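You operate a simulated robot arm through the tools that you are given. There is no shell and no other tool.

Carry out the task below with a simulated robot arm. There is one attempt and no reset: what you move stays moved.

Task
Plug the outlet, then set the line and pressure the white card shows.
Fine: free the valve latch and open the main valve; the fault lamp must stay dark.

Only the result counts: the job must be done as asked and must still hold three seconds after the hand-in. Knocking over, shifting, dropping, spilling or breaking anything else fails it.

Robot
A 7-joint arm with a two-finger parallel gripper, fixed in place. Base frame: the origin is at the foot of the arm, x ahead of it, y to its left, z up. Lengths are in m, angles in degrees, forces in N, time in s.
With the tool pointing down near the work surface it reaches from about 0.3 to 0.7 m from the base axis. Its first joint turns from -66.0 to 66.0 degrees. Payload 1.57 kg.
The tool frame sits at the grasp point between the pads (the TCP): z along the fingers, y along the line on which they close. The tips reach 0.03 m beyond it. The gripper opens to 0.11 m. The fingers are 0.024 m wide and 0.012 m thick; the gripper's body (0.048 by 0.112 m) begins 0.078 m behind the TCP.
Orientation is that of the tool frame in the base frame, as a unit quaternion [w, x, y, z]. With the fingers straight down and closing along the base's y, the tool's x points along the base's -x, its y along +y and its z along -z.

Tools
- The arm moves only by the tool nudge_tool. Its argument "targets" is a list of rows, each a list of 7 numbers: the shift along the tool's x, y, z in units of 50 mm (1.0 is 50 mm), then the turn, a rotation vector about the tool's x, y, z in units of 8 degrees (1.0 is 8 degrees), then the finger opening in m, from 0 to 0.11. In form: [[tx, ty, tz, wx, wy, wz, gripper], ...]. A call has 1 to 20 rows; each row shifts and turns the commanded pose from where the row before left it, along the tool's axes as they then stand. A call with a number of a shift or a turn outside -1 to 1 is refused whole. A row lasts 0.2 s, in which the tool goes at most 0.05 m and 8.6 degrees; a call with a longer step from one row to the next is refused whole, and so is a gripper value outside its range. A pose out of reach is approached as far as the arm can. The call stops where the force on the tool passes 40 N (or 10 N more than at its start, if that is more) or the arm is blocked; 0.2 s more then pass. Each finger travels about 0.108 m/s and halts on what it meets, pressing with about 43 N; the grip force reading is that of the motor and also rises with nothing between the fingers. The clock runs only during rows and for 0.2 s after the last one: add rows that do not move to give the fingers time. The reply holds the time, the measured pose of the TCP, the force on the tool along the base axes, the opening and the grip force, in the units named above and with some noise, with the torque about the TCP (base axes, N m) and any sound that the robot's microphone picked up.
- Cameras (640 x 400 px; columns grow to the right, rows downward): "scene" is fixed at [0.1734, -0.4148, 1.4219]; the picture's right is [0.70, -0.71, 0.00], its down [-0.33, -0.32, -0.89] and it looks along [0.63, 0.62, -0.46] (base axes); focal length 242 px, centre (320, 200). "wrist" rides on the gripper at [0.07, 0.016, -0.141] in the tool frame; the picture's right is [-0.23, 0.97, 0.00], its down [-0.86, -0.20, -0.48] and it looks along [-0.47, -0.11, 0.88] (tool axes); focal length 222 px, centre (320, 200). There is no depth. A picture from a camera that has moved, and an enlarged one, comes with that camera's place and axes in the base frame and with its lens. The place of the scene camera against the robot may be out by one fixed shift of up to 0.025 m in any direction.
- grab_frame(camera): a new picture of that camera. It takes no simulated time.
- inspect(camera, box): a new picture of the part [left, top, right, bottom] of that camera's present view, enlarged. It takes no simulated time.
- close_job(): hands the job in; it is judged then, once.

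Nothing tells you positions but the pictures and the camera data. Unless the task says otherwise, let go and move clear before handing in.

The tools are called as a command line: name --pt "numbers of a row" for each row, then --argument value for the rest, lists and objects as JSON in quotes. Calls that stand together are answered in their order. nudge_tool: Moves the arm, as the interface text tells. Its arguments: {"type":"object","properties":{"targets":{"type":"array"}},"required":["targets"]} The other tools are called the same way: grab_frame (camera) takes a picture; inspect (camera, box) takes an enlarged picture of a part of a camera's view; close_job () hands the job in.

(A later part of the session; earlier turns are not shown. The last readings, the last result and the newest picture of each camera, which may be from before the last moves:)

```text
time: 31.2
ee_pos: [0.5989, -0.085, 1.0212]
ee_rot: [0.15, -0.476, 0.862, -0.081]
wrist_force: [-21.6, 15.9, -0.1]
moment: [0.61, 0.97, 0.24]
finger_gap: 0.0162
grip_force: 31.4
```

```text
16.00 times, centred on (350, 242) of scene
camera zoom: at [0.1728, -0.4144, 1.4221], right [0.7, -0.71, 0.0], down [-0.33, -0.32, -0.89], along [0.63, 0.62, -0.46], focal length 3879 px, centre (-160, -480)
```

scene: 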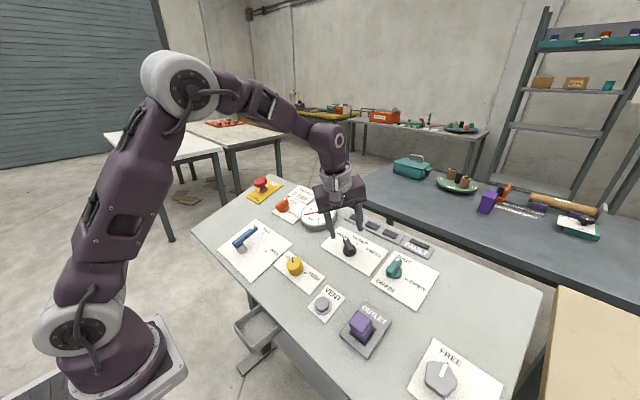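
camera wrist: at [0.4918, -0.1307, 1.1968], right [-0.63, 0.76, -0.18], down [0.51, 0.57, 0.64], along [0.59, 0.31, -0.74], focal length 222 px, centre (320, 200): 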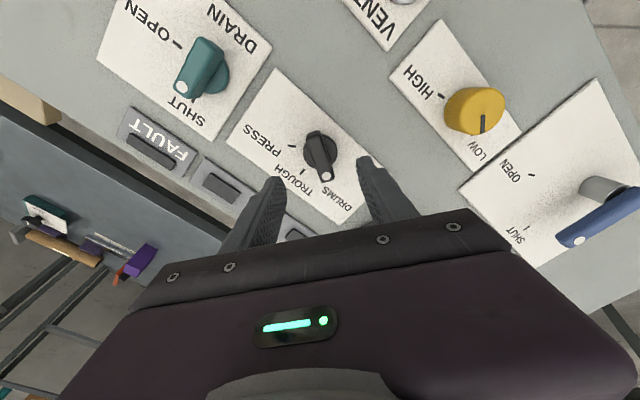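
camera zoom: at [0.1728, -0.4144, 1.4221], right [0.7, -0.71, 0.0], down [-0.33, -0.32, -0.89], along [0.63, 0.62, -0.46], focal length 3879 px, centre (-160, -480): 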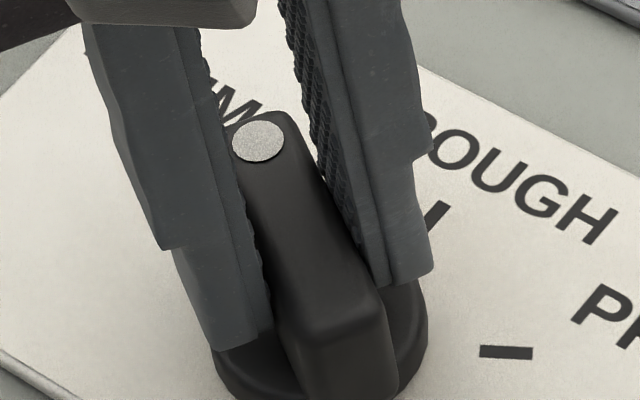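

I've got the bar, with a gap of 16 mm. Now I'll turn clockwise as seen from above by about 57° to bring the pointer to TROUGH.

nudge_tool --pt "0 0 0 0 0 0.4 0.005" --pt "0 0 0 0 0 0.8 0.005" --pt "0 0 0 0 0 0.9 0.005" --pt "0 0 0 0 0 0.9 0.005" --pt "0 0 0 0 0 0.9 0.005" --pt "0 0 0 0 0 0.9 0.005" --pt "0 0 0 0 0 0.9 0.005" --pt "0 0 0 0 0 0.9 0.005" --pt "0 0 0 0 0 0.55 0.005" --pt "0 0 0 0 0 0 0.005"

inspect --camera "wrist" --box '[240, 110, 400, 210]'

inspect --camera "scene" --box '[318, 220, 382, 260]'

grab_frame --camera "scene"

```text
time: 33.4
ee_pos: [0.5985, -0.0853, 1.0205]
ee_rot: [0.172, -0.004, 0.985, 0.0]
wrist_force: [-24.2, 20.1, -6.5]
moment: [0.32, 0.21, 0.14]
finger_gap: 0.0156
grip_force: 31.9
```

```text
4.00 times, centred on (320, 160) of wrist
camera zoom: at [0.4835, -0.0687, 1.1298], right [0.21, 0.98, 0.07], down [0.64, -0.19, 0.74], along [0.74, -0.1, -0.67], focal length 888 px, centre (320, 360)
```

zoom: 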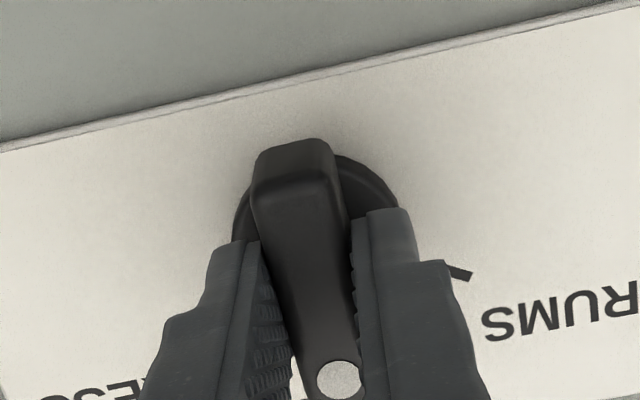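

```text
10.00 times, centred on (350, 240) of scene
camera zoom: at [0.1728, -0.4143, 1.4221], right [0.7, -0.71, 0.0], down [-0.33, -0.32, -0.89], along [0.63, 0.62, -0.46], focal length 2424 px, centre (20, -200)
```

zoom: 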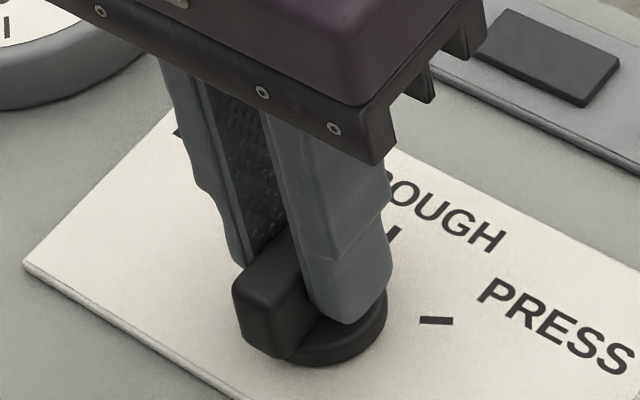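

```text
taken
```

scene: 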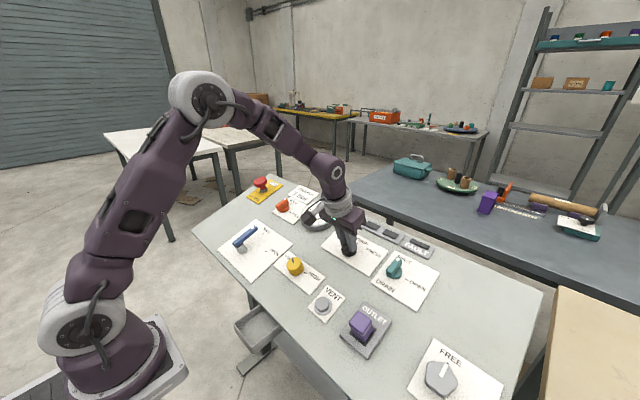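

The handle now points upslope toward TROUGH. I'll open, back off along the tool axis, and check the pointer.

nudge_tool --pt "0 0 0 0 0 0 0.05" --pt "0 0 0 0 0 0 0.05" --pt "0 0 -0.6 0 0 0 0.05" --pt "0 0 -1 0 0 0 0.05" --pt "0 0 -1 0 0 0 0.05" --pt "0 0 0 0 0 0 0.05"

inspect --camera "wrist" --box '[256, 100, 384, 180]'

inspect --camera "scene" --box '[318, 220, 382, 260]'

grab_frame --camera "wrist"

```text
time: 34.8
ee_pos: [0.555, -0.0848, 1.1427]
ee_rot: [0.173, -0.004, 0.985, -0.001]
wrist_force: [0.6, 0.8, -0.1]
moment: [-0.02, 0.0, 0.04]
finger_gap: 0.05
grip_force: 0.0
```

```text
5.00 times, centred on (320, 140) of wrist
camera zoom: at [0.4406, -0.0683, 1.2506], right [0.2, 0.98, 0.07], down [0.64, -0.19, 0.74], along [0.74, -0.1, -0.67], focal length 1111 px, centre (320, 500)
```

zoom: 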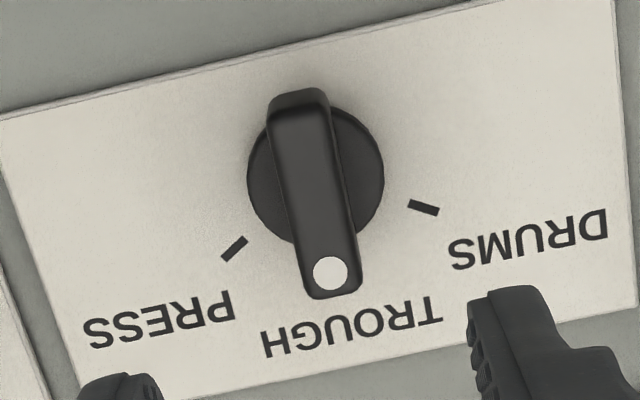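

```text
10.00 times, centred on (350, 240) of scene
camera zoom: at [0.1734, -0.4148, 1.4219], right [0.7, -0.71, 0.0], down [-0.33, -0.32, -0.89], along [0.63, 0.62, -0.46], focal length 2424 px, centre (20, -200)
```

zoom: 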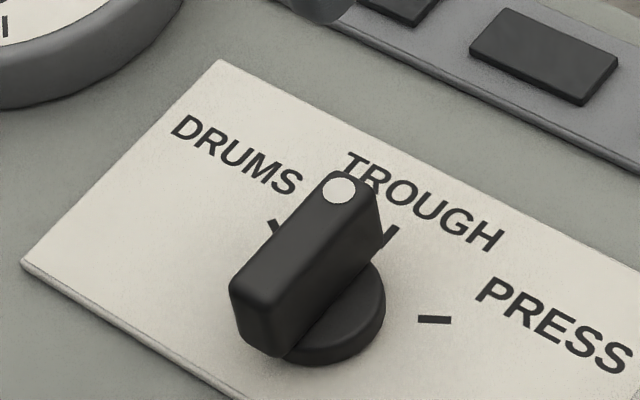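

```text
taken
camera wrist: at [0.4406, -0.0683, 1.2506], right [0.2, 0.98, 0.07], down [0.64, -0.19, 0.74], along [0.74, -0.1, -0.67], focal length 222 px, centre (320, 200)
```

wrist: 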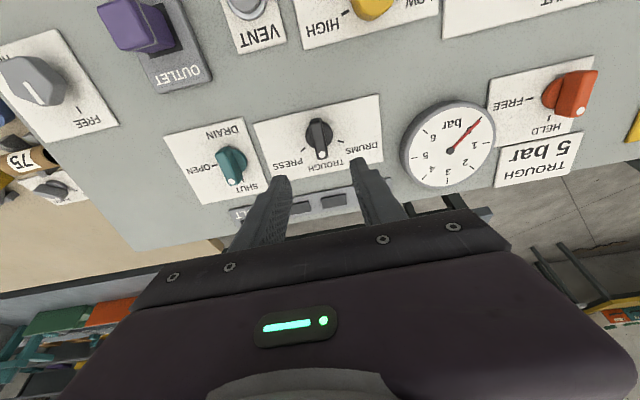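

The selector now points at TROUGH and all lamps are still dark. Next I'll move over to the orange valve latch near (0.625, 0.22), staying at this height.

nudge_tool --pt "-0.05 0.96 0 0 0 0 0.05" --pt "-0.05 0.96 0 0 0 0 0.05" --pt "-0.05 0.96 0 0 0 0 0.05" --pt "-0.05 0.96 0 0 0 0 0.05" --pt "-0.05 0.96 0 0 0 0 0.05" --pt "-0.05 0.96 0 0 0 0 0.05" --pt "0 0 0 0 0 0 0.05"

grab_frame --camera "wrist"

inspect --camera "wrist" --box '[256, 100, 384, 180]'

grab_frame --camera "scene"

```text
time: 36.4
ee_pos: [0.5655, 0.2006, 1.1457]
ee_rot: [0.174, -0.006, 0.985, 0.0]
wrist_force: [1.2, 0.1, -0.1]
moment: [0.02, -0.02, 0.01]
finger_gap: 0.0502
grip_force: 0.0
```

```text
taken
camera wrist: at [0.4504, 0.2173, 1.2544], right [0.2, 0.98, 0.07], down [0.64, -0.19, 0.74], along [0.74, -0.1, -0.67], focal length 222 px, centre (320, 200)
```

wrist: 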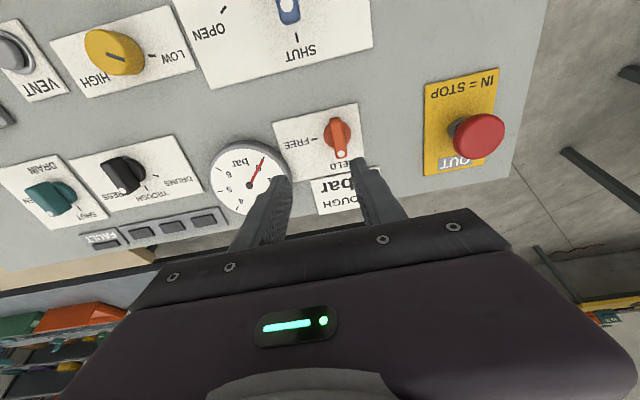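

```text
5.00 times, centred on (320, 140) of wrist
camera zoom: at [0.4504, 0.2173, 1.2544], right [0.2, 0.98, 0.07], down [0.64, -0.19, 0.74], along [0.74, -0.1, -0.67], focal length 1111 px, centre (320, 500)
```

zoom: 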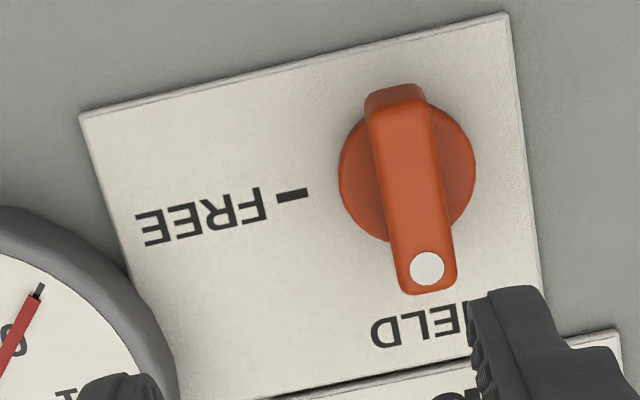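

```text
taken
```

scene: 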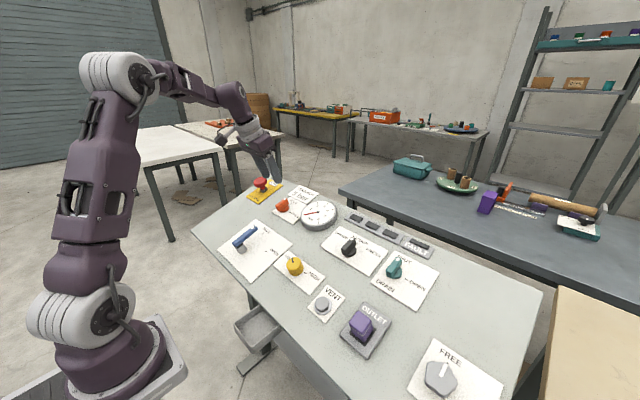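

The orange latch has the same bar-and-disc shape, pointing at HELD, and FREE is 90° clockwise from there. I'll centre over it, descend to the same grasp height that worked before, and close.

nudge_tool --pt "0 0.47 0 0 0 0 0.05" --pt "0 0 0.8 0 0 0 0.05" --pt "0 0 0.8 0 0 0 0.05" --pt "0 0 0.5 0 0 0 0.05" --pt "0 0 0.3 0 0 0 0.05" --pt "0 0 0 0 0 0 0.05"

inspect --camera "wrist" --box '[240, 110, 400, 210]'

inspect --camera "scene" --box '[250, 180, 314, 220]'

```text
time: 37.8
ee_pos: [0.6062, 0.2265, 1.034]
ee_rot: [0.174, -0.006, 0.985, 0.0]
wrist_force: [0.4, -0.2, -0.8]
moment: [0.0, 0.0, 0.04]
finger_gap: 0.0499
grip_force: 0.0
```

```text
4.00 times, centred on (320, 160) of wrist
camera zoom: at [0.4918, 0.2425, 1.1417], right [0.2, 0.98, 0.08], down [0.64, -0.19, 0.74], along [0.74, -0.1, -0.67], focal length 888 px, centre (320, 360)
```

zoom: 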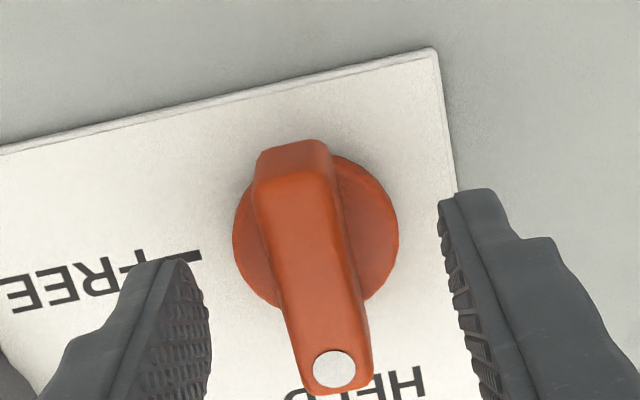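

```text
10.00 times, centred on (282, 200) of scene
camera zoom: at [0.1734, -0.4148, 1.4219], right [0.7, -0.71, 0.0], down [-0.33, -0.32, -0.89], along [0.63, 0.62, -0.46], focal length 2424 px, centre (700, 200)
```

zoom: 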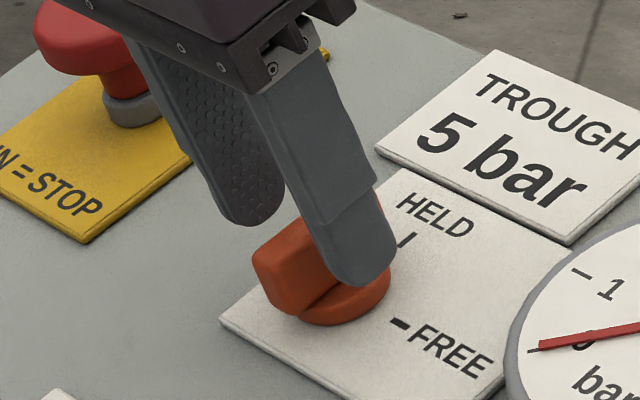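

I need about 8 mm lower and 1 mm to the right. I'll adjust and close on the bar.

nudge_tool --pt "0 -0.02 0.16 0 0 0 0.05" --pt "0 0 0 0 0 0 0.03" --pt "0 0 0 0 0 0 0.01" --pt "0 0 0 0 0 0 0.005" --pt "0 0 0 0 0 0 0.005"

inspect --camera "wrist" --box '[240, 110, 400, 210]'

inspect --camera "scene" --box '[250, 180, 314, 220]'

```text
time: 39.0
ee_pos: [0.61, 0.2252, 1.0262]
ee_rot: [0.174, -0.004, 0.985, -0.001]
wrist_force: [-0.8, -8.9, -1.3]
moment: [0.42, -0.07, -0.71]
finger_gap: 0.0156
grip_force: 31.5
```

```text
4.00 times, centred on (320, 160) of wrist
camera zoom: at [0.4944, 0.2417, 1.1348], right [0.21, 0.98, 0.07], down [0.64, -0.19, 0.74], along [0.74, -0.11, -0.67], focal length 888 px, centre (320, 360)
```

zoom: 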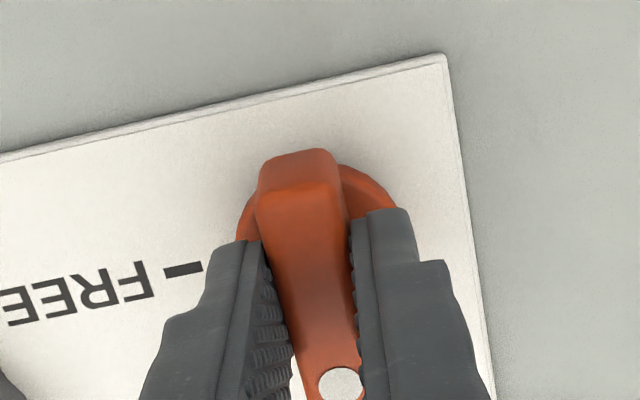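

```text
10.00 times, centred on (282, 200) of scene
camera zoom: at [0.1734, -0.4151, 1.4218], right [0.7, -0.71, 0.0], down [-0.33, -0.32, -0.89], along [0.63, 0.62, -0.46], focal length 2424 px, centre (700, 200)
```

zoom: 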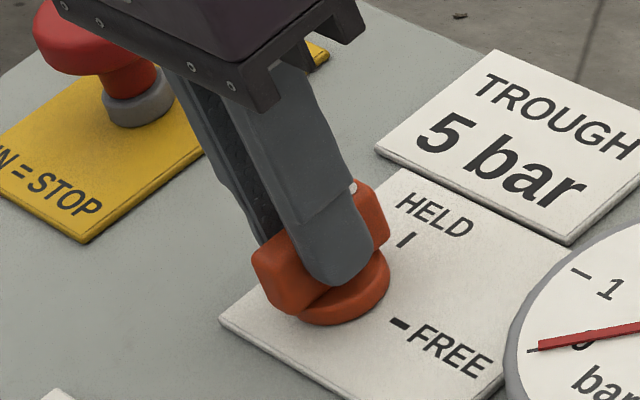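

The latch bar is gripped with little side force. I'll turn it 90° clockwise toward FREE.

nudge_tool --pt "0 0 0 0 0 0.5 0.005" --pt "0 0 0 0 0 0.9 0.005" --pt "0 0 0 0 0 0.9 0.005" --pt "0 0 0 0 0 0.9 0.005" --pt "0 0 0 0 0 0.9 0.005" --pt "0 0 0 0 0 0.9 0.005" --pt "0 0 0 0 0 0.9 0.005" --pt "0 0 0 0 0 0.9 0.005" --pt "0 0 0 0 0 0.9 0.005" --pt "0 0 0 0 0 0.9 0.005" --pt "0 0 0 0 0 0.9 0.005" --pt "0 0 0 0 0 0.9 0.005" --pt "0 0 0 0 0 0.85 0.005" --pt "0 0 0 0 0 0 0.005"

inspect --camera "wrist" --box '[240, 110, 400, 210]'

inspect --camera "scene" --box '[250, 180, 314, 220]'

```text
time: 42.0
ee_pos: [0.611, 0.2268, 1.0268]
ee_rot: [0.123, 0.694, 0.699, 0.123]
wrist_force: [0.2, 10.4, -14.8]
moment: [0.29, 0.66, 0.07]
finger_gap: 0.0163
grip_force: 31.5
```

```text
4.00 times, centred on (320, 160) of wrist
camera zoom: at [0.5762, 0.2963, 1.1648], right [0.92, -0.22, 0.33], down [-0.34, -0.86, 0.38], along [0.2, -0.47, -0.86], focal length 888 px, centre (320, 360)
```

zoom: 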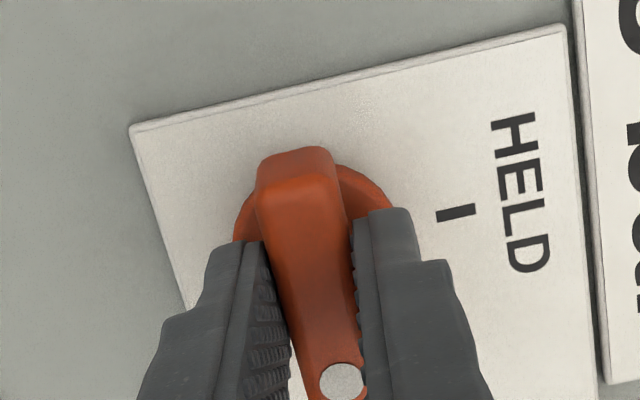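

```text
10.00 times, centred on (282, 200) of scene
camera zoom: at [0.1737, -0.4144, 1.422], right [0.7, -0.71, 0.0], down [-0.33, -0.32, -0.89], along [0.63, 0.62, -0.46], focal length 2424 px, centre (700, 200)
```

zoom: 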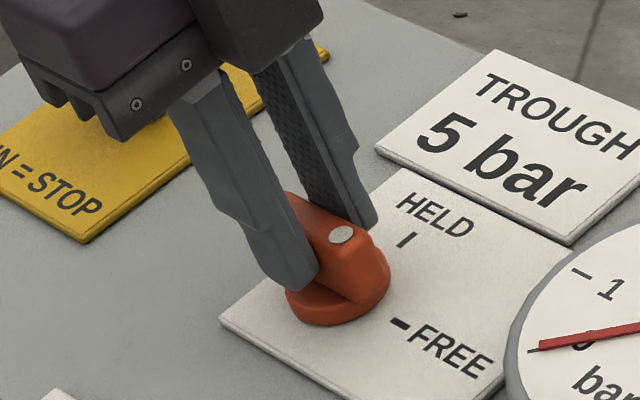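

The latch bar now points at FREE. I'll open, back straight off, and verify.

nudge_tool --pt "0 0 0 0 0 0 0.05" --pt "0 0 0 0 0 0 0.05" --pt "0 0 -0.6 0 0 0 0.05" --pt "0 0 -1 0 0 0 0.05" --pt "0 0 -1 0 0 0 0.05" --pt "0 0 0 0 0 0 0.05"

inspect --camera "wrist" --box '[256, 100, 384, 180]'

grab_frame --camera "wrist"

inspect --camera "scene" --box '[250, 180, 314, 220]'

```text
time: 43.4
ee_pos: [0.5673, 0.2245, 1.1497]
ee_rot: [0.123, 0.693, 0.699, 0.122]
wrist_force: [-0.1, 0.1, 0.5]
moment: [-0.01, 0.01, -0.03]
finger_gap: 0.0501
grip_force: 0.0
```

```text
5.00 times, centred on (320, 140) of wrist
camera zoom: at [0.5321, 0.2954, 1.2876], right [0.92, -0.22, 0.33], down [-0.34, -0.86, 0.38], along [0.2, -0.47, -0.86], focal length 1111 px, centre (320, 500)
```

zoom: 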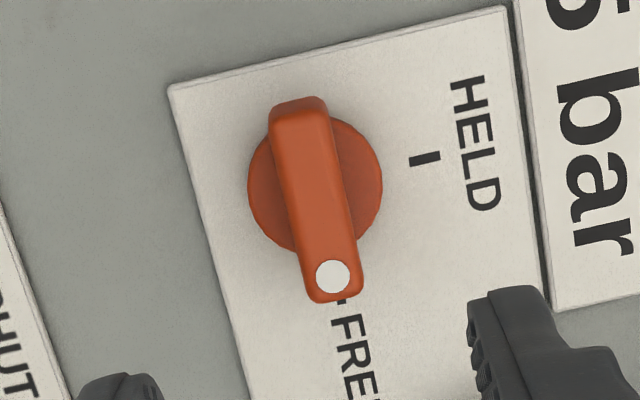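

```text
taken
camera wrist: at [0.5321, 0.2954, 1.2876], right [0.92, -0.22, 0.33], down [-0.34, -0.86, 0.38], along [0.2, -0.47, -0.86], focal length 222 px, centre (320, 200)
```

wrist: 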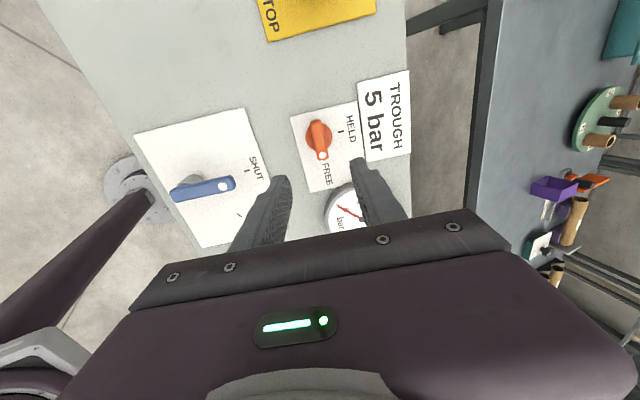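

```text
10.00 times, centred on (282, 200) of scene
camera zoom: at [0.1734, -0.4149, 1.4219], right [0.7, -0.71, 0.0], down [-0.33, -0.32, -0.89], along [0.63, 0.62, -0.46], focal length 2424 px, centre (700, 200)
```

zoom: 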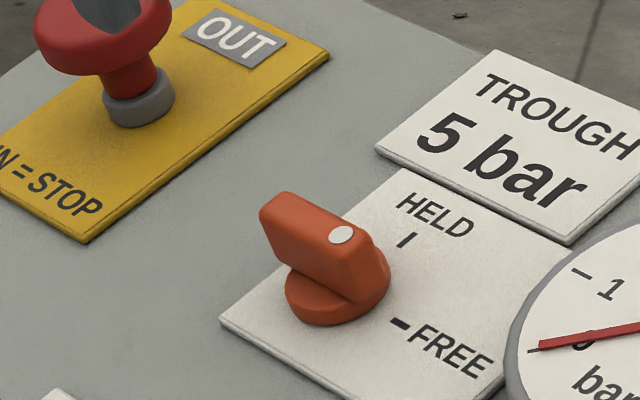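

The latch is at FREE, with its tick just past the pointer tip. Next is the blue main valve lever, so I'll undo the yaw and move over it at a safe height.

nudge_tool --pt "0 0 -0.2 0 0 -0.94 0.06" --pt "0 0 0 0 0 -0.94 0.06" --pt "0 0 0 0 0 -0.94 0.06" --pt "0 0 0 0 0 -0.94 0.06" --pt "0 0 0 0 0 -0.94 0.06" --pt "0 0 0 0 0 -0.94 0.06" --pt "0 0 0 0 0 -0.94 0.06" --pt "0 0 0 0 0 -0.94 0.06" --pt "0 0 0 0 0 -0.94 0.06" --pt "0 0 0 0 0 -0.94 0.06" --pt "0 0 0 0 0 -0.94 0.06" --pt "0 0 0 0 0 -0.94 0.06" --pt "0.9 -0.18 0 0 0 0 0.06" --pt "0.9 -0.18 0 0 0 0 0.06" --pt "0.9 -0.18 0 0 0 0 0.06" --pt "0 0 0 0 0 0 0.06"

grab_frame --camera "wrist"

inspect --camera "wrist" --box '[248, 80, 392, 170]'

inspect --camera "scene" --box '[210, 210, 306, 270]'

```text
time: 46.8
ee_pos: [0.4344, 0.1967, 1.112]
ee_rot: [0.174, -0.007, 0.985, -0.001]
wrist_force: [-0.5, 0.1, -0.1]
moment: [0.0, 0.0, 0.02]
finger_gap: 0.06
grip_force: 0.0
```

```text
taken
camera wrist: at [0.3194, 0.2127, 1.2206], right [0.2, 0.98, 0.07], down [0.64, -0.19, 0.74], along [0.74, -0.1, -0.67], focal length 222 px, centre (320, 200)
```

wrist: 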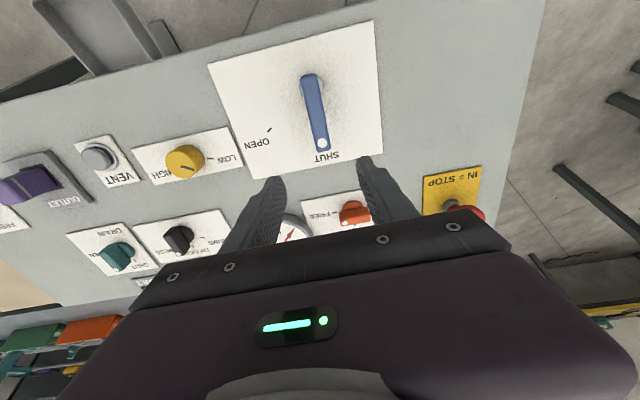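

```text
4.44 times, centred on (320, 125) of wrist
camera zoom: at [0.3194, 0.2127, 1.2206], right [0.2, 0.98, 0.07], down [0.64, -0.19, 0.74], along [0.74, -0.1, -0.67], focal length 987 px, centre (320, 533)
```

zoom: 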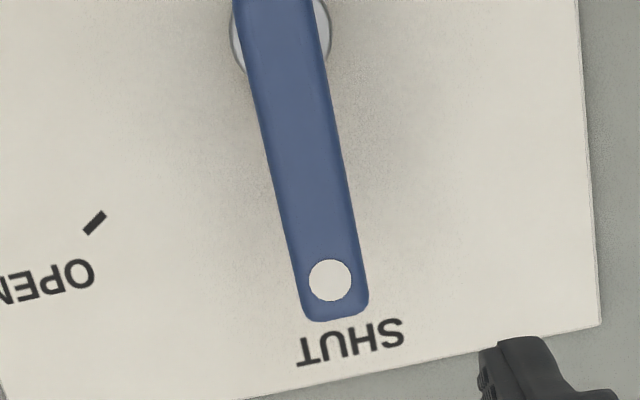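

```text
6.67 times, centred on (258, 240) of scene
camera zoom: at [0.1734, -0.4149, 1.4219], right [0.7, -0.71, 0.0], down [-0.33, -0.32, -0.89], along [0.63, 0.62, -0.46], focal length 1616 px, centre (733, -67)
```

zoom: 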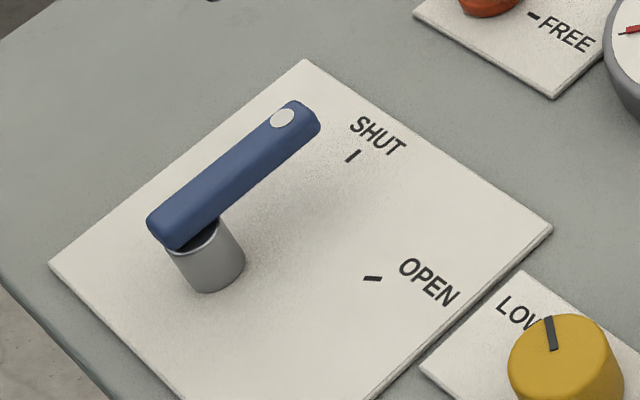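

The blue bar is about 84 mm long on a post, pivoting about 60 mm back from the dot, and OPEN is about 62° clockwise. I'll position over the bar some 50 mm out from the pivot and descend partway.

nudge_tool --pt "0.24 0.06 0.4 0 0 0 0.06" --pt "0 0 0.8 0 0 0 0.06" --pt "0 0 0.7 0 0 0 0.06" --pt "0 0 0 0 0 0 0.06"

inspect --camera "wrist" --box '[240, 110, 400, 210]'

inspect --camera "scene" --box '[210, 210, 290, 260]'

```text
time: 47.8
ee_pos: [0.4569, 0.1979, 1.0173]
ee_rot: [0.173, -0.007, 0.985, -0.001]
wrist_force: [0.7, 0.3, 0.3]
moment: [-0.02, 0.01, 0.0]
finger_gap: 0.0603
grip_force: 0.2
```

```text
4.00 times, centred on (320, 160) of wrist
camera zoom: at [0.3417, 0.2138, 1.1252], right [0.2, 0.98, 0.07], down [0.64, -0.19, 0.74], along [0.74, -0.1, -0.67], focal length 888 px, centre (320, 360)
```

zoom: 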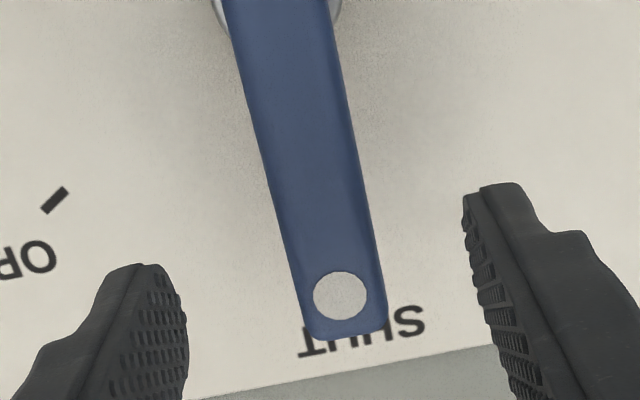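

```text
8.00 times, centred on (250, 235) of scene
camera zoom: at [0.1734, -0.4148, 1.4219], right [0.7, -0.71, 0.0], down [-0.33, -0.32, -0.89], along [0.63, 0.62, -0.46], focal length 1939 px, centre (880, -80)
```

zoom: 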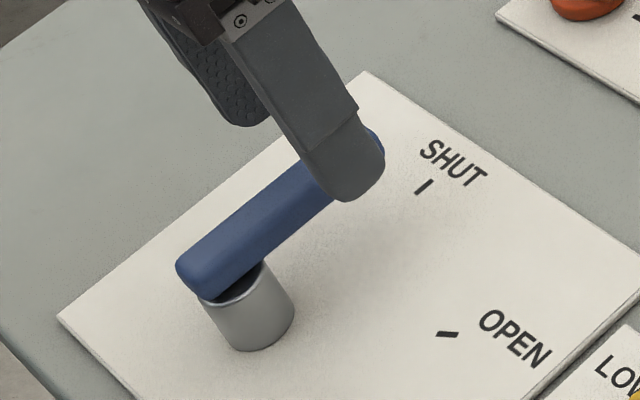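

The bar top is about 8 mm below the tips. I'll lower 21 mm, shift 2 mm in y, and close on the bar.

nudge_tool --pt "0 0.03 0.21 0 0 0 0.06" --pt "0 0 0.21 0 0 0 0.06" --pt "0 0 0 0 0 0 0.04" --pt "0 0 0 0 0 0 0.02" --pt "0 0 0 0 0 0 0.005" --pt "0 0 0 0 0 0 0.005"

inspect --camera "wrist" --box '[240, 110, 400, 210]'

inspect --camera "scene" --box '[210, 210, 290, 260]'

```text
time: 49.2
ee_pos: [0.466, 0.2, 0.9979]
ee_rot: [0.174, -0.006, 0.985, 0.0]
wrist_force: [1.7, 3.1, -4.0]
moment: [0.12, -0.12, -0.89]
finger_gap: 0.0196
grip_force: 34.1
```

```text
4.00 times, centred on (320, 160) of wrist
camera zoom: at [0.35, 0.216, 1.1065], right [0.2, 0.98, 0.07], down [0.64, -0.19, 0.74], along [0.74, -0.1, -0.67], focal length 888 px, centre (320, 360)
```

zoom: 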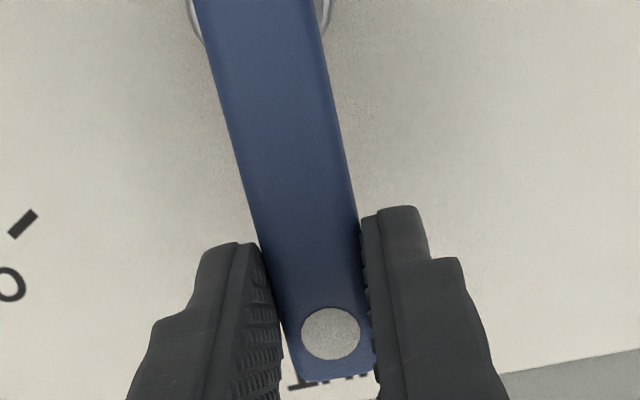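

```text
8.00 times, centred on (250, 235) of scene
camera zoom: at [0.1735, -0.4147, 1.4219], right [0.7, -0.71, 0.0], down [-0.33, -0.32, -0.89], along [0.63, 0.62, -0.46], focal length 1939 px, centre (880, -80)
```

zoom: 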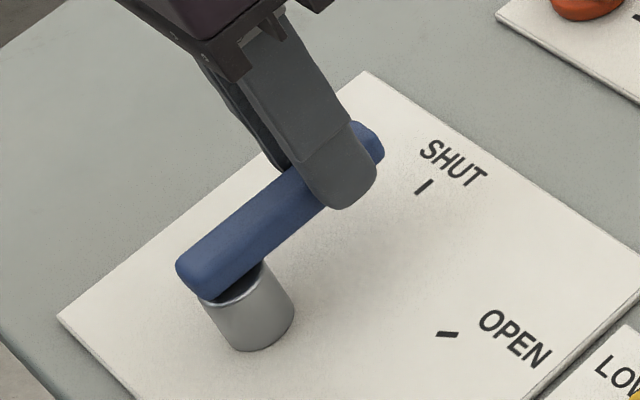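

The bar is gripped about 53 mm from the pivot. I'll swing it clockwise along its arc by 56°, keeping the pivot fixed, and then check.

nudge_tool --pt "0.004 -0.064 0 0 0 0.44 0.005" --pt "0.008 -0.128 0 0 0 0.875 0.005" --pt "0.008 -0.128 0 0 0 0.875 0.005" --pt "0.008 -0.128 0 0 0 0.875 0.005" --pt "0.008 -0.128 0 0 0 0.875 0.005" --pt "0.008 -0.128 0 0 0 0.875 0.005" --pt "0.008 -0.128 0 0 0 0.875 0.005" --pt "0.008 -0.128 0 0 0 0.875 0.005" --pt "0.004 -0.064 0 0 0 0.44 0.005" --pt "0 0 0 0 0 0 0.005"

inspect --camera "wrist" --box '[240, 110, 400, 210]'

inspect --camera "scene" --box '[210, 210, 306, 270]'

grab_frame --camera "scene"

```text
time: 51.4
ee_pos: [0.4436, 0.1566, 0.9923]
ee_rot: [0.154, 0.457, 0.872, 0.081]
wrist_force: [-6.6, -0.6, 15.5]
moment: [-0.3, 0.41, -0.04]
finger_gap: 0.02
grip_force: 34.0
```

```text
4.00 times, centred on (320, 160) of wrist
camera zoom: at [0.3691, 0.2239, 1.1158], right [0.87, 0.37, 0.32], down [0.14, -0.82, 0.56], along [0.47, -0.44, -0.77], focal length 888 px, centre (320, 360)
```

zoom: 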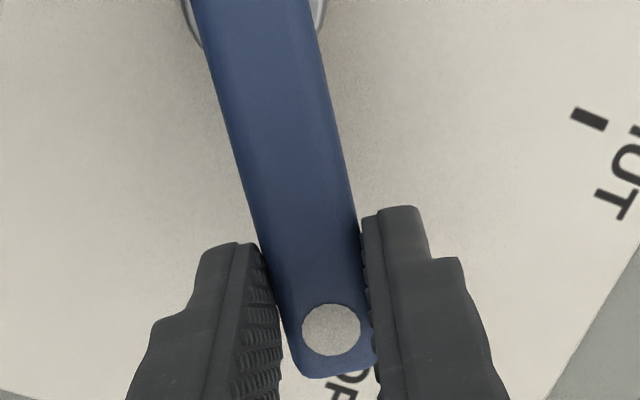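

```text
6.67 times, centred on (258, 240) of scene
camera zoom: at [0.173, -0.415, 1.4219], right [0.7, -0.71, 0.0], down [-0.33, -0.32, -0.89], along [0.63, 0.62, -0.46], focal length 1616 px, centre (733, -67)
```

zoom: 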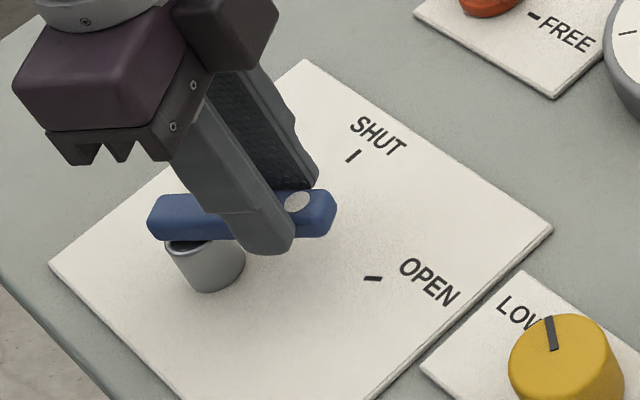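

```text
taken
```

scene: 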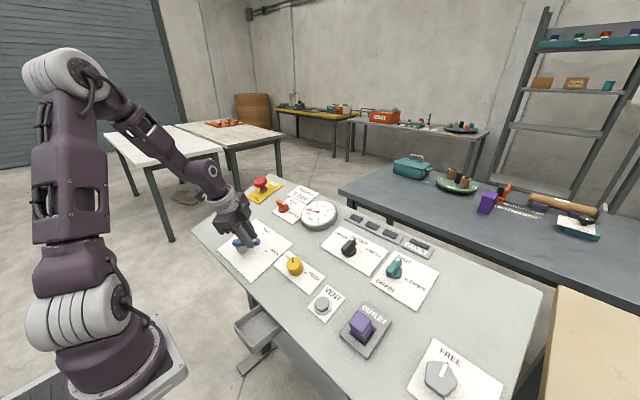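

The lever has swung to about 55–56°. I'll check the gauge and lamps before finishing the last few degrees.

inspect --camera "scene" --box '[290, 190, 354, 230]'

inspect --camera "scene" --box '[330, 200, 458, 280]'

```text
10.00 times, centred on (322, 210) of scene
camera zoom: at [0.173, -0.415, 1.4219], right [0.7, -0.71, 0.0], down [-0.33, -0.32, -0.89], along [0.63, 0.62, -0.46], focal length 2424 px, centre (300, 100)
```

zoom: 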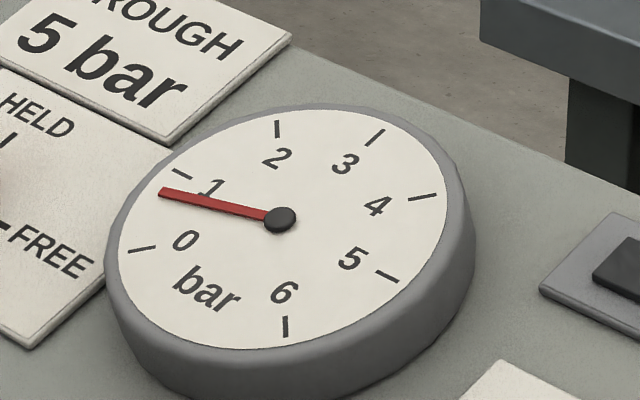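

```text
5.00 times, centred on (394, 240) of scene
camera zoom: at [0.173, -0.415, 1.4219], right [0.7, -0.71, 0.0], down [-0.33, -0.32, -0.89], along [0.63, 0.62, -0.46], focal length 1212 px, centre (-50, 0)
```

zoom: 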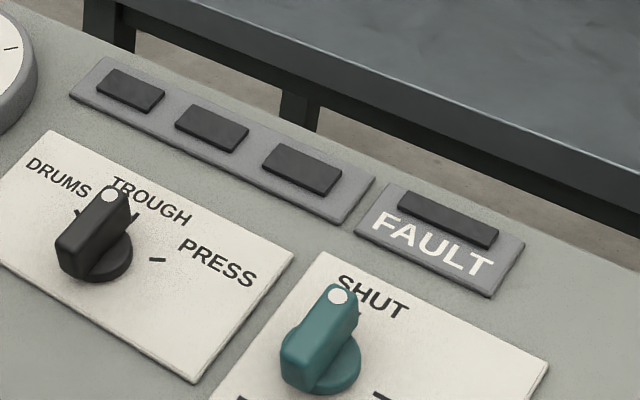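

Pressure has started to rise, to roughly 0.8 bar, and the fault lamp is dark. I'll swing the lever the remaining few degrees to OPEN.

nudge_tool --pt "0 -0.046 0 0 0 0.31 0.005" --pt "0 -0.046 0 0 0 0.31 0.005" --pt "0 0 0 0 0 0 0.005" --pt "0 0 0 0 0 0 0.005"

inspect --camera "scene" --box '[210, 210, 306, 270]'

inspect --camera "scene" --box '[290, 190, 354, 230]'

inspect --camera "wrist" --box '[240, 110, 400, 210]'

```text
time: 52.4
ee_pos: [0.44, 0.1554, 0.991]
ee_rot: [0.15, 0.493, 0.852, 0.088]
wrist_force: [-5.8, 8.2, 16.8]
moment: [-0.06, 0.36, 0.5]
finger_gap: 0.02
grip_force: 34.3
```

```text
6.67 times, centred on (258, 240) of scene
camera zoom: at [0.173, -0.4147, 1.422], right [0.7, -0.71, 0.0], down [-0.33, -0.32, -0.89], along [0.63, 0.62, -0.46], focal length 1616 px, centre (733, -67)
```

zoom: 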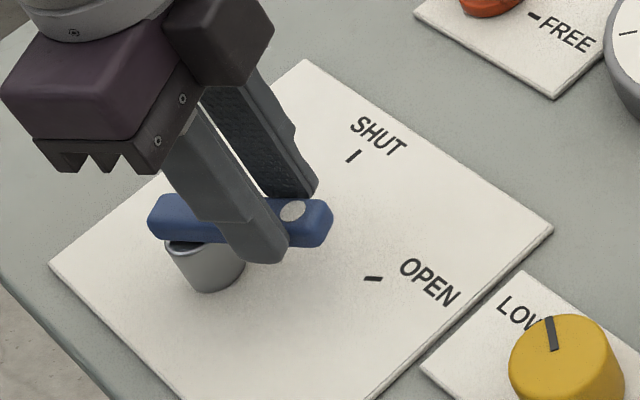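

```text
10.00 times, centred on (322, 210) of scene
camera zoom: at [0.173, -0.4147, 1.422], right [0.7, -0.71, 0.0], down [-0.33, -0.32, -0.89], along [0.63, 0.62, -0.46], focal length 2424 px, centre (300, 100)
```

zoom: 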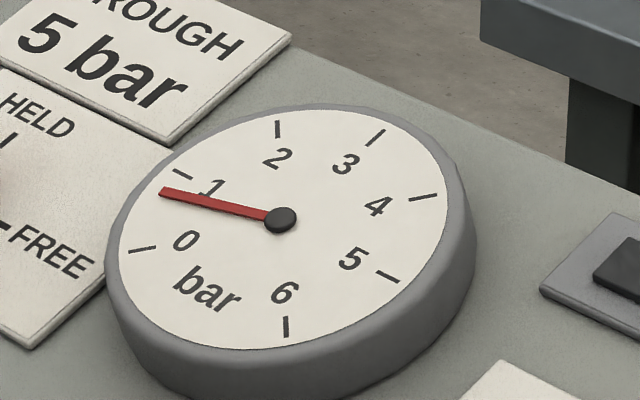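

```text
4.00 times, centred on (320, 160) of wrist
camera zoom: at [0.3708, 0.2233, 1.1163], right [0.9, 0.29, 0.33], down [0.07, -0.84, 0.53], along [0.43, -0.46, -0.78], focal length 888 px, centre (320, 360)
```

zoom: 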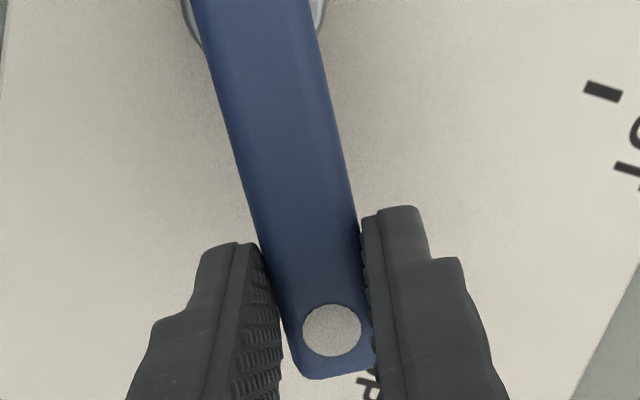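

The lever is at about 60°, in line with the OPEN tick, and the gauge is steady. I'll release and back off, then check.

nudge_tool --pt "0 0 0 0 0 0 0.06" --pt "0 0 0 0 0 0 0.06" --pt "0 0 -0.6 0 0 0 0.06" --pt "0 0 -1 0 0 0 0.06" --pt "0 0 -1 0 0 0 0.06" --pt "0 0 0 0 0 0 0.06"

grab_frame --camera "wrist"

inspect --camera "wrist" --box '[248, 60, 392, 150]'

inspect --camera "scene" --box '[210, 210, 306, 270]'

grab_frame --camera "scene"

```text
time: 53.8
ee_pos: [0.3962, 0.1532, 1.1147]
ee_rot: [0.15, 0.494, 0.852, 0.088]
wrist_force: [0.5, 0.2, -0.1]
moment: [0.01, 0.03, -0.03]
finger_gap: 0.06
grip_force: 0.0
```

```text
taken
camera wrist: at [0.3265, 0.2234, 1.2394], right [0.9, 0.29, 0.33], down [0.07, -0.84, 0.54], along [0.43, -0.46, -0.78], focal length 222 px, centre (320, 200)
```

wrist: 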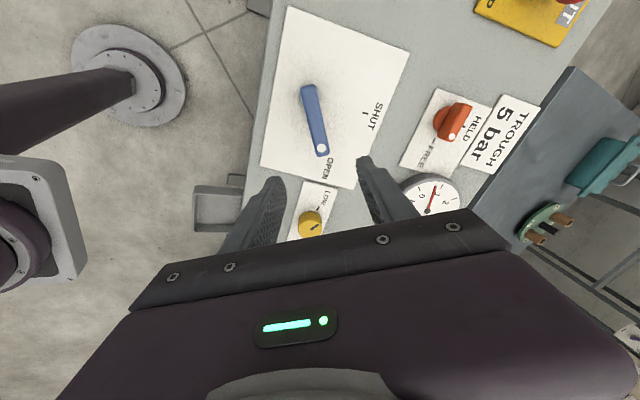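

```text
4.44 times, centred on (320, 105) of wrist
camera zoom: at [0.3265, 0.2234, 1.2394], right [0.9, 0.29, 0.33], down [0.07, -0.84, 0.54], along [0.43, -0.46, -0.78], focal length 987 px, centre (320, 622)
```

zoom: 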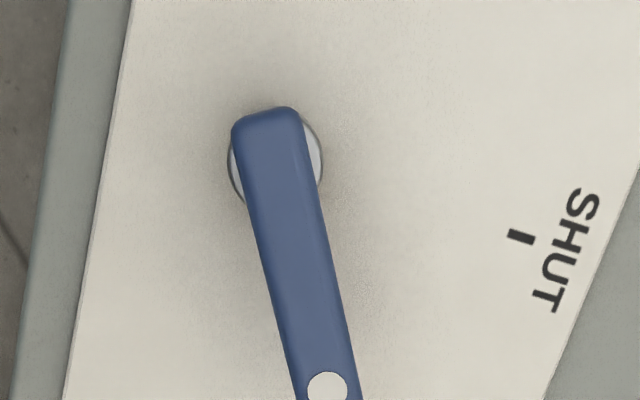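

```text
6.67 times, centred on (258, 240) of scene
camera zoom: at [0.1734, -0.4149, 1.4219], right [0.7, -0.71, 0.0], down [-0.33, -0.32, -0.89], along [0.63, 0.62, -0.46], focal length 1616 px, centre (733, -67)
```

zoom: 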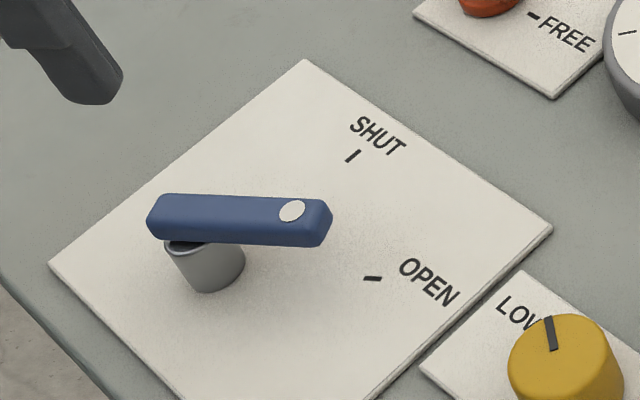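

```text
taken
```

scene: 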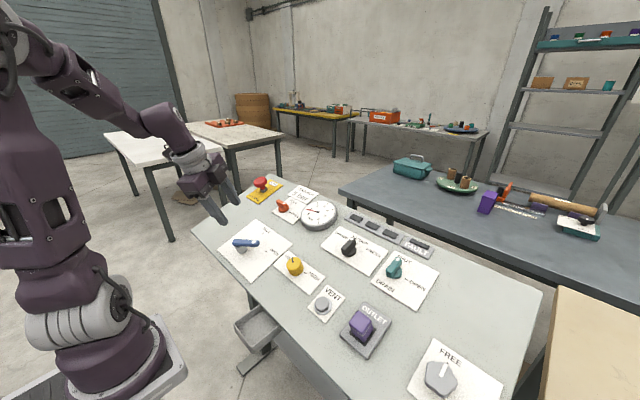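

The lever stayed put after release. I'll check it against the OPEN tick, and read the gauge from the wrist camera too.

inspect --camera "wrist" --box '[280, 80, 400, 185]'

inspect --camera "wrist" --box '[380, 160, 480, 222]'

inspect --camera "scene" --box '[330, 200, 458, 280]'

```text
3.81 times, centred on (340, 132) of wrist
camera zoom: at [0.3265, 0.2234, 1.2394], right [0.9, 0.29, 0.33], down [0.07, -0.84, 0.54], along [0.43, -0.46, -0.78], focal length 846 px, centre (244, 457)
```

zoom: 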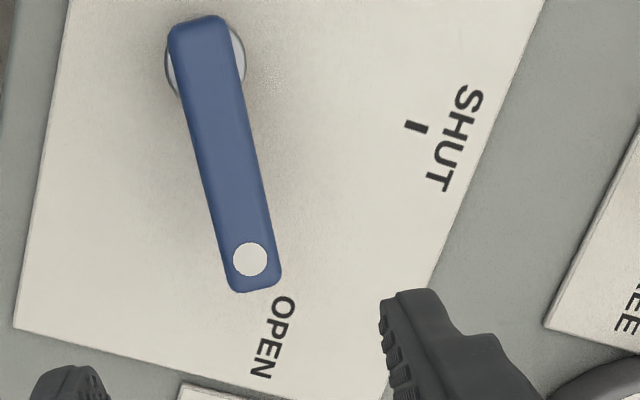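

```text
6.40 times, centred on (430, 191) of wrist
camera zoom: at [0.3265, 0.2234, 1.2394], right [0.9, 0.29, 0.33], down [0.07, -0.84, 0.54], along [0.43, -0.46, -0.78], focal length 1422 px, centre (-384, 258)
```

zoom: 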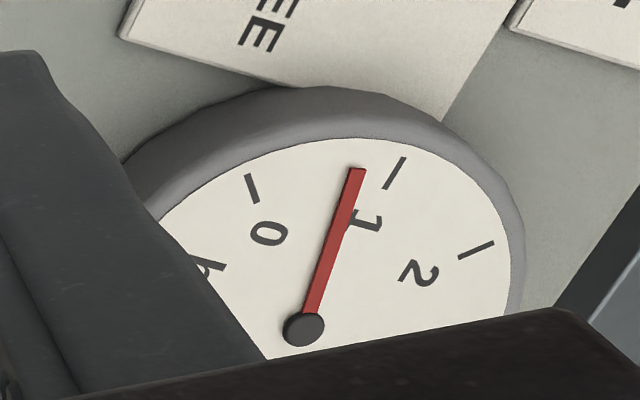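

```text
5.00 times, centred on (394, 240) of scene
camera zoom: at [0.1734, -0.4149, 1.4219], right [0.7, -0.71, 0.0], down [-0.33, -0.32, -0.89], along [0.63, 0.62, -0.46], focal length 1212 px, centre (-50, 0)
```

zoom: 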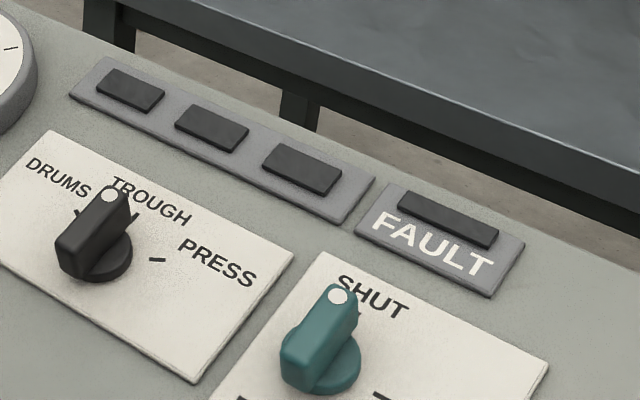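

The lever is within about a degree of the OPEN tick (60°), the gauge reads about 0.8 bar and the fault lamp is dark. I'll undo the yaw and move over the yellow pressure knob.

nudge_tool --pt "0 0 -0.2 0 0 -0.94 0.08" --pt "0 0 0 0 0 -0.94 0.08" --pt "0 0 0 0 0 -0.94 0.08" --pt "0 0 0 0 0 -0.94 0.08" --pt "0 0 0 0 0 -0.94 0.08" --pt "0 0 0 0 0 -0.94 0.08" --pt "0 0 0 0 0 -0.94 0.08" --pt "0 0 0 0 0 -0.94 0.08" --pt "-0.15 -0.755 0 0 0 0 0.08" --pt "-0.15 -0.755 0 0 0 0 0.08" --pt "-0.15 -0.755 0 0 0 0 0.08" --pt "-0.15 -0.755 0 0 0 0 0.08" --pt "0 0 0 0 0 0 0.08"

grab_frame --camera "wrist"

inspect --camera "wrist" --box '[256, 80, 384, 160]'

inspect --camera "scene" --box '[266, 240, 330, 280]'

```text
time: 56.6
ee_pos: [0.4211, 0.0043, 1.1325]
ee_rot: [0.174, 0.001, 0.985, 0.001]
wrist_force: [-0.8, -0.3, -0.9]
moment: [-0.01, 0.0, -0.01]
finger_gap: 0.0802
grip_force: 0.1
```

```text
taken
camera wrist: at [0.3059, 0.0204, 1.2412], right [0.21, 0.97, 0.08], down [0.64, -0.2, 0.74], along [0.74, -0.11, -0.67], focal length 222 px, centre (320, 200)
```

wrist: 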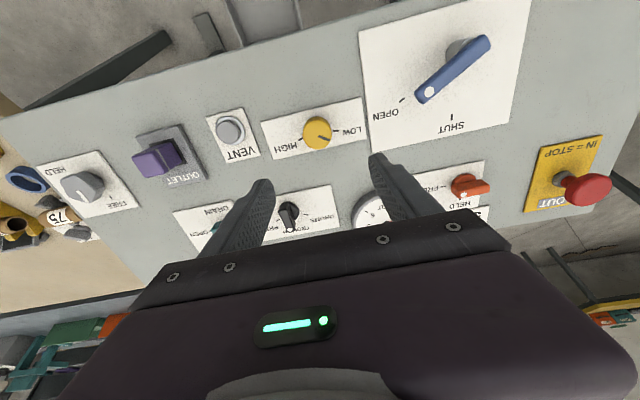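

```text
5.00 times, centred on (320, 120) of wrist
camera zoom: at [0.3059, 0.0204, 1.2412], right [0.21, 0.97, 0.08], down [0.64, -0.2, 0.74], along [0.74, -0.11, -0.67], focal length 1111 px, centre (320, 600)
```

zoom: 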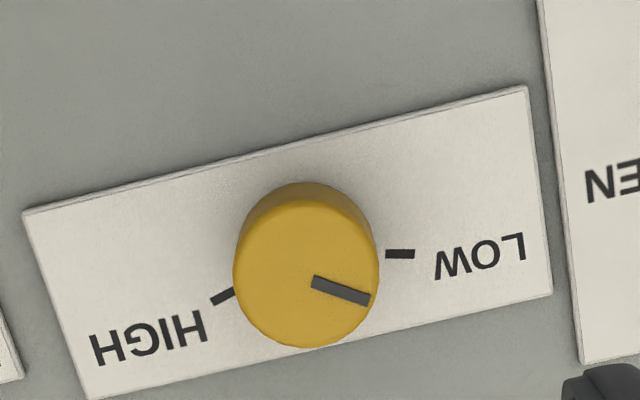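

```text
10.00 times, centred on (298, 260) of scene
camera zoom: at [0.1734, -0.4149, 1.4219], right [0.7, -0.71, 0.0], down [-0.33, -0.32, -0.89], along [0.63, 0.62, -0.46], focal length 2424 px, centre (540, -400)
```

zoom: 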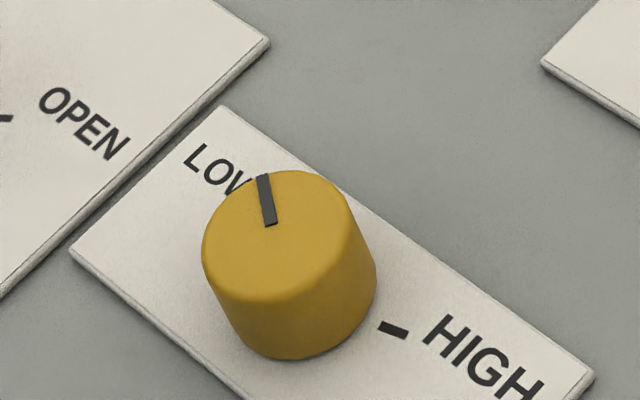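

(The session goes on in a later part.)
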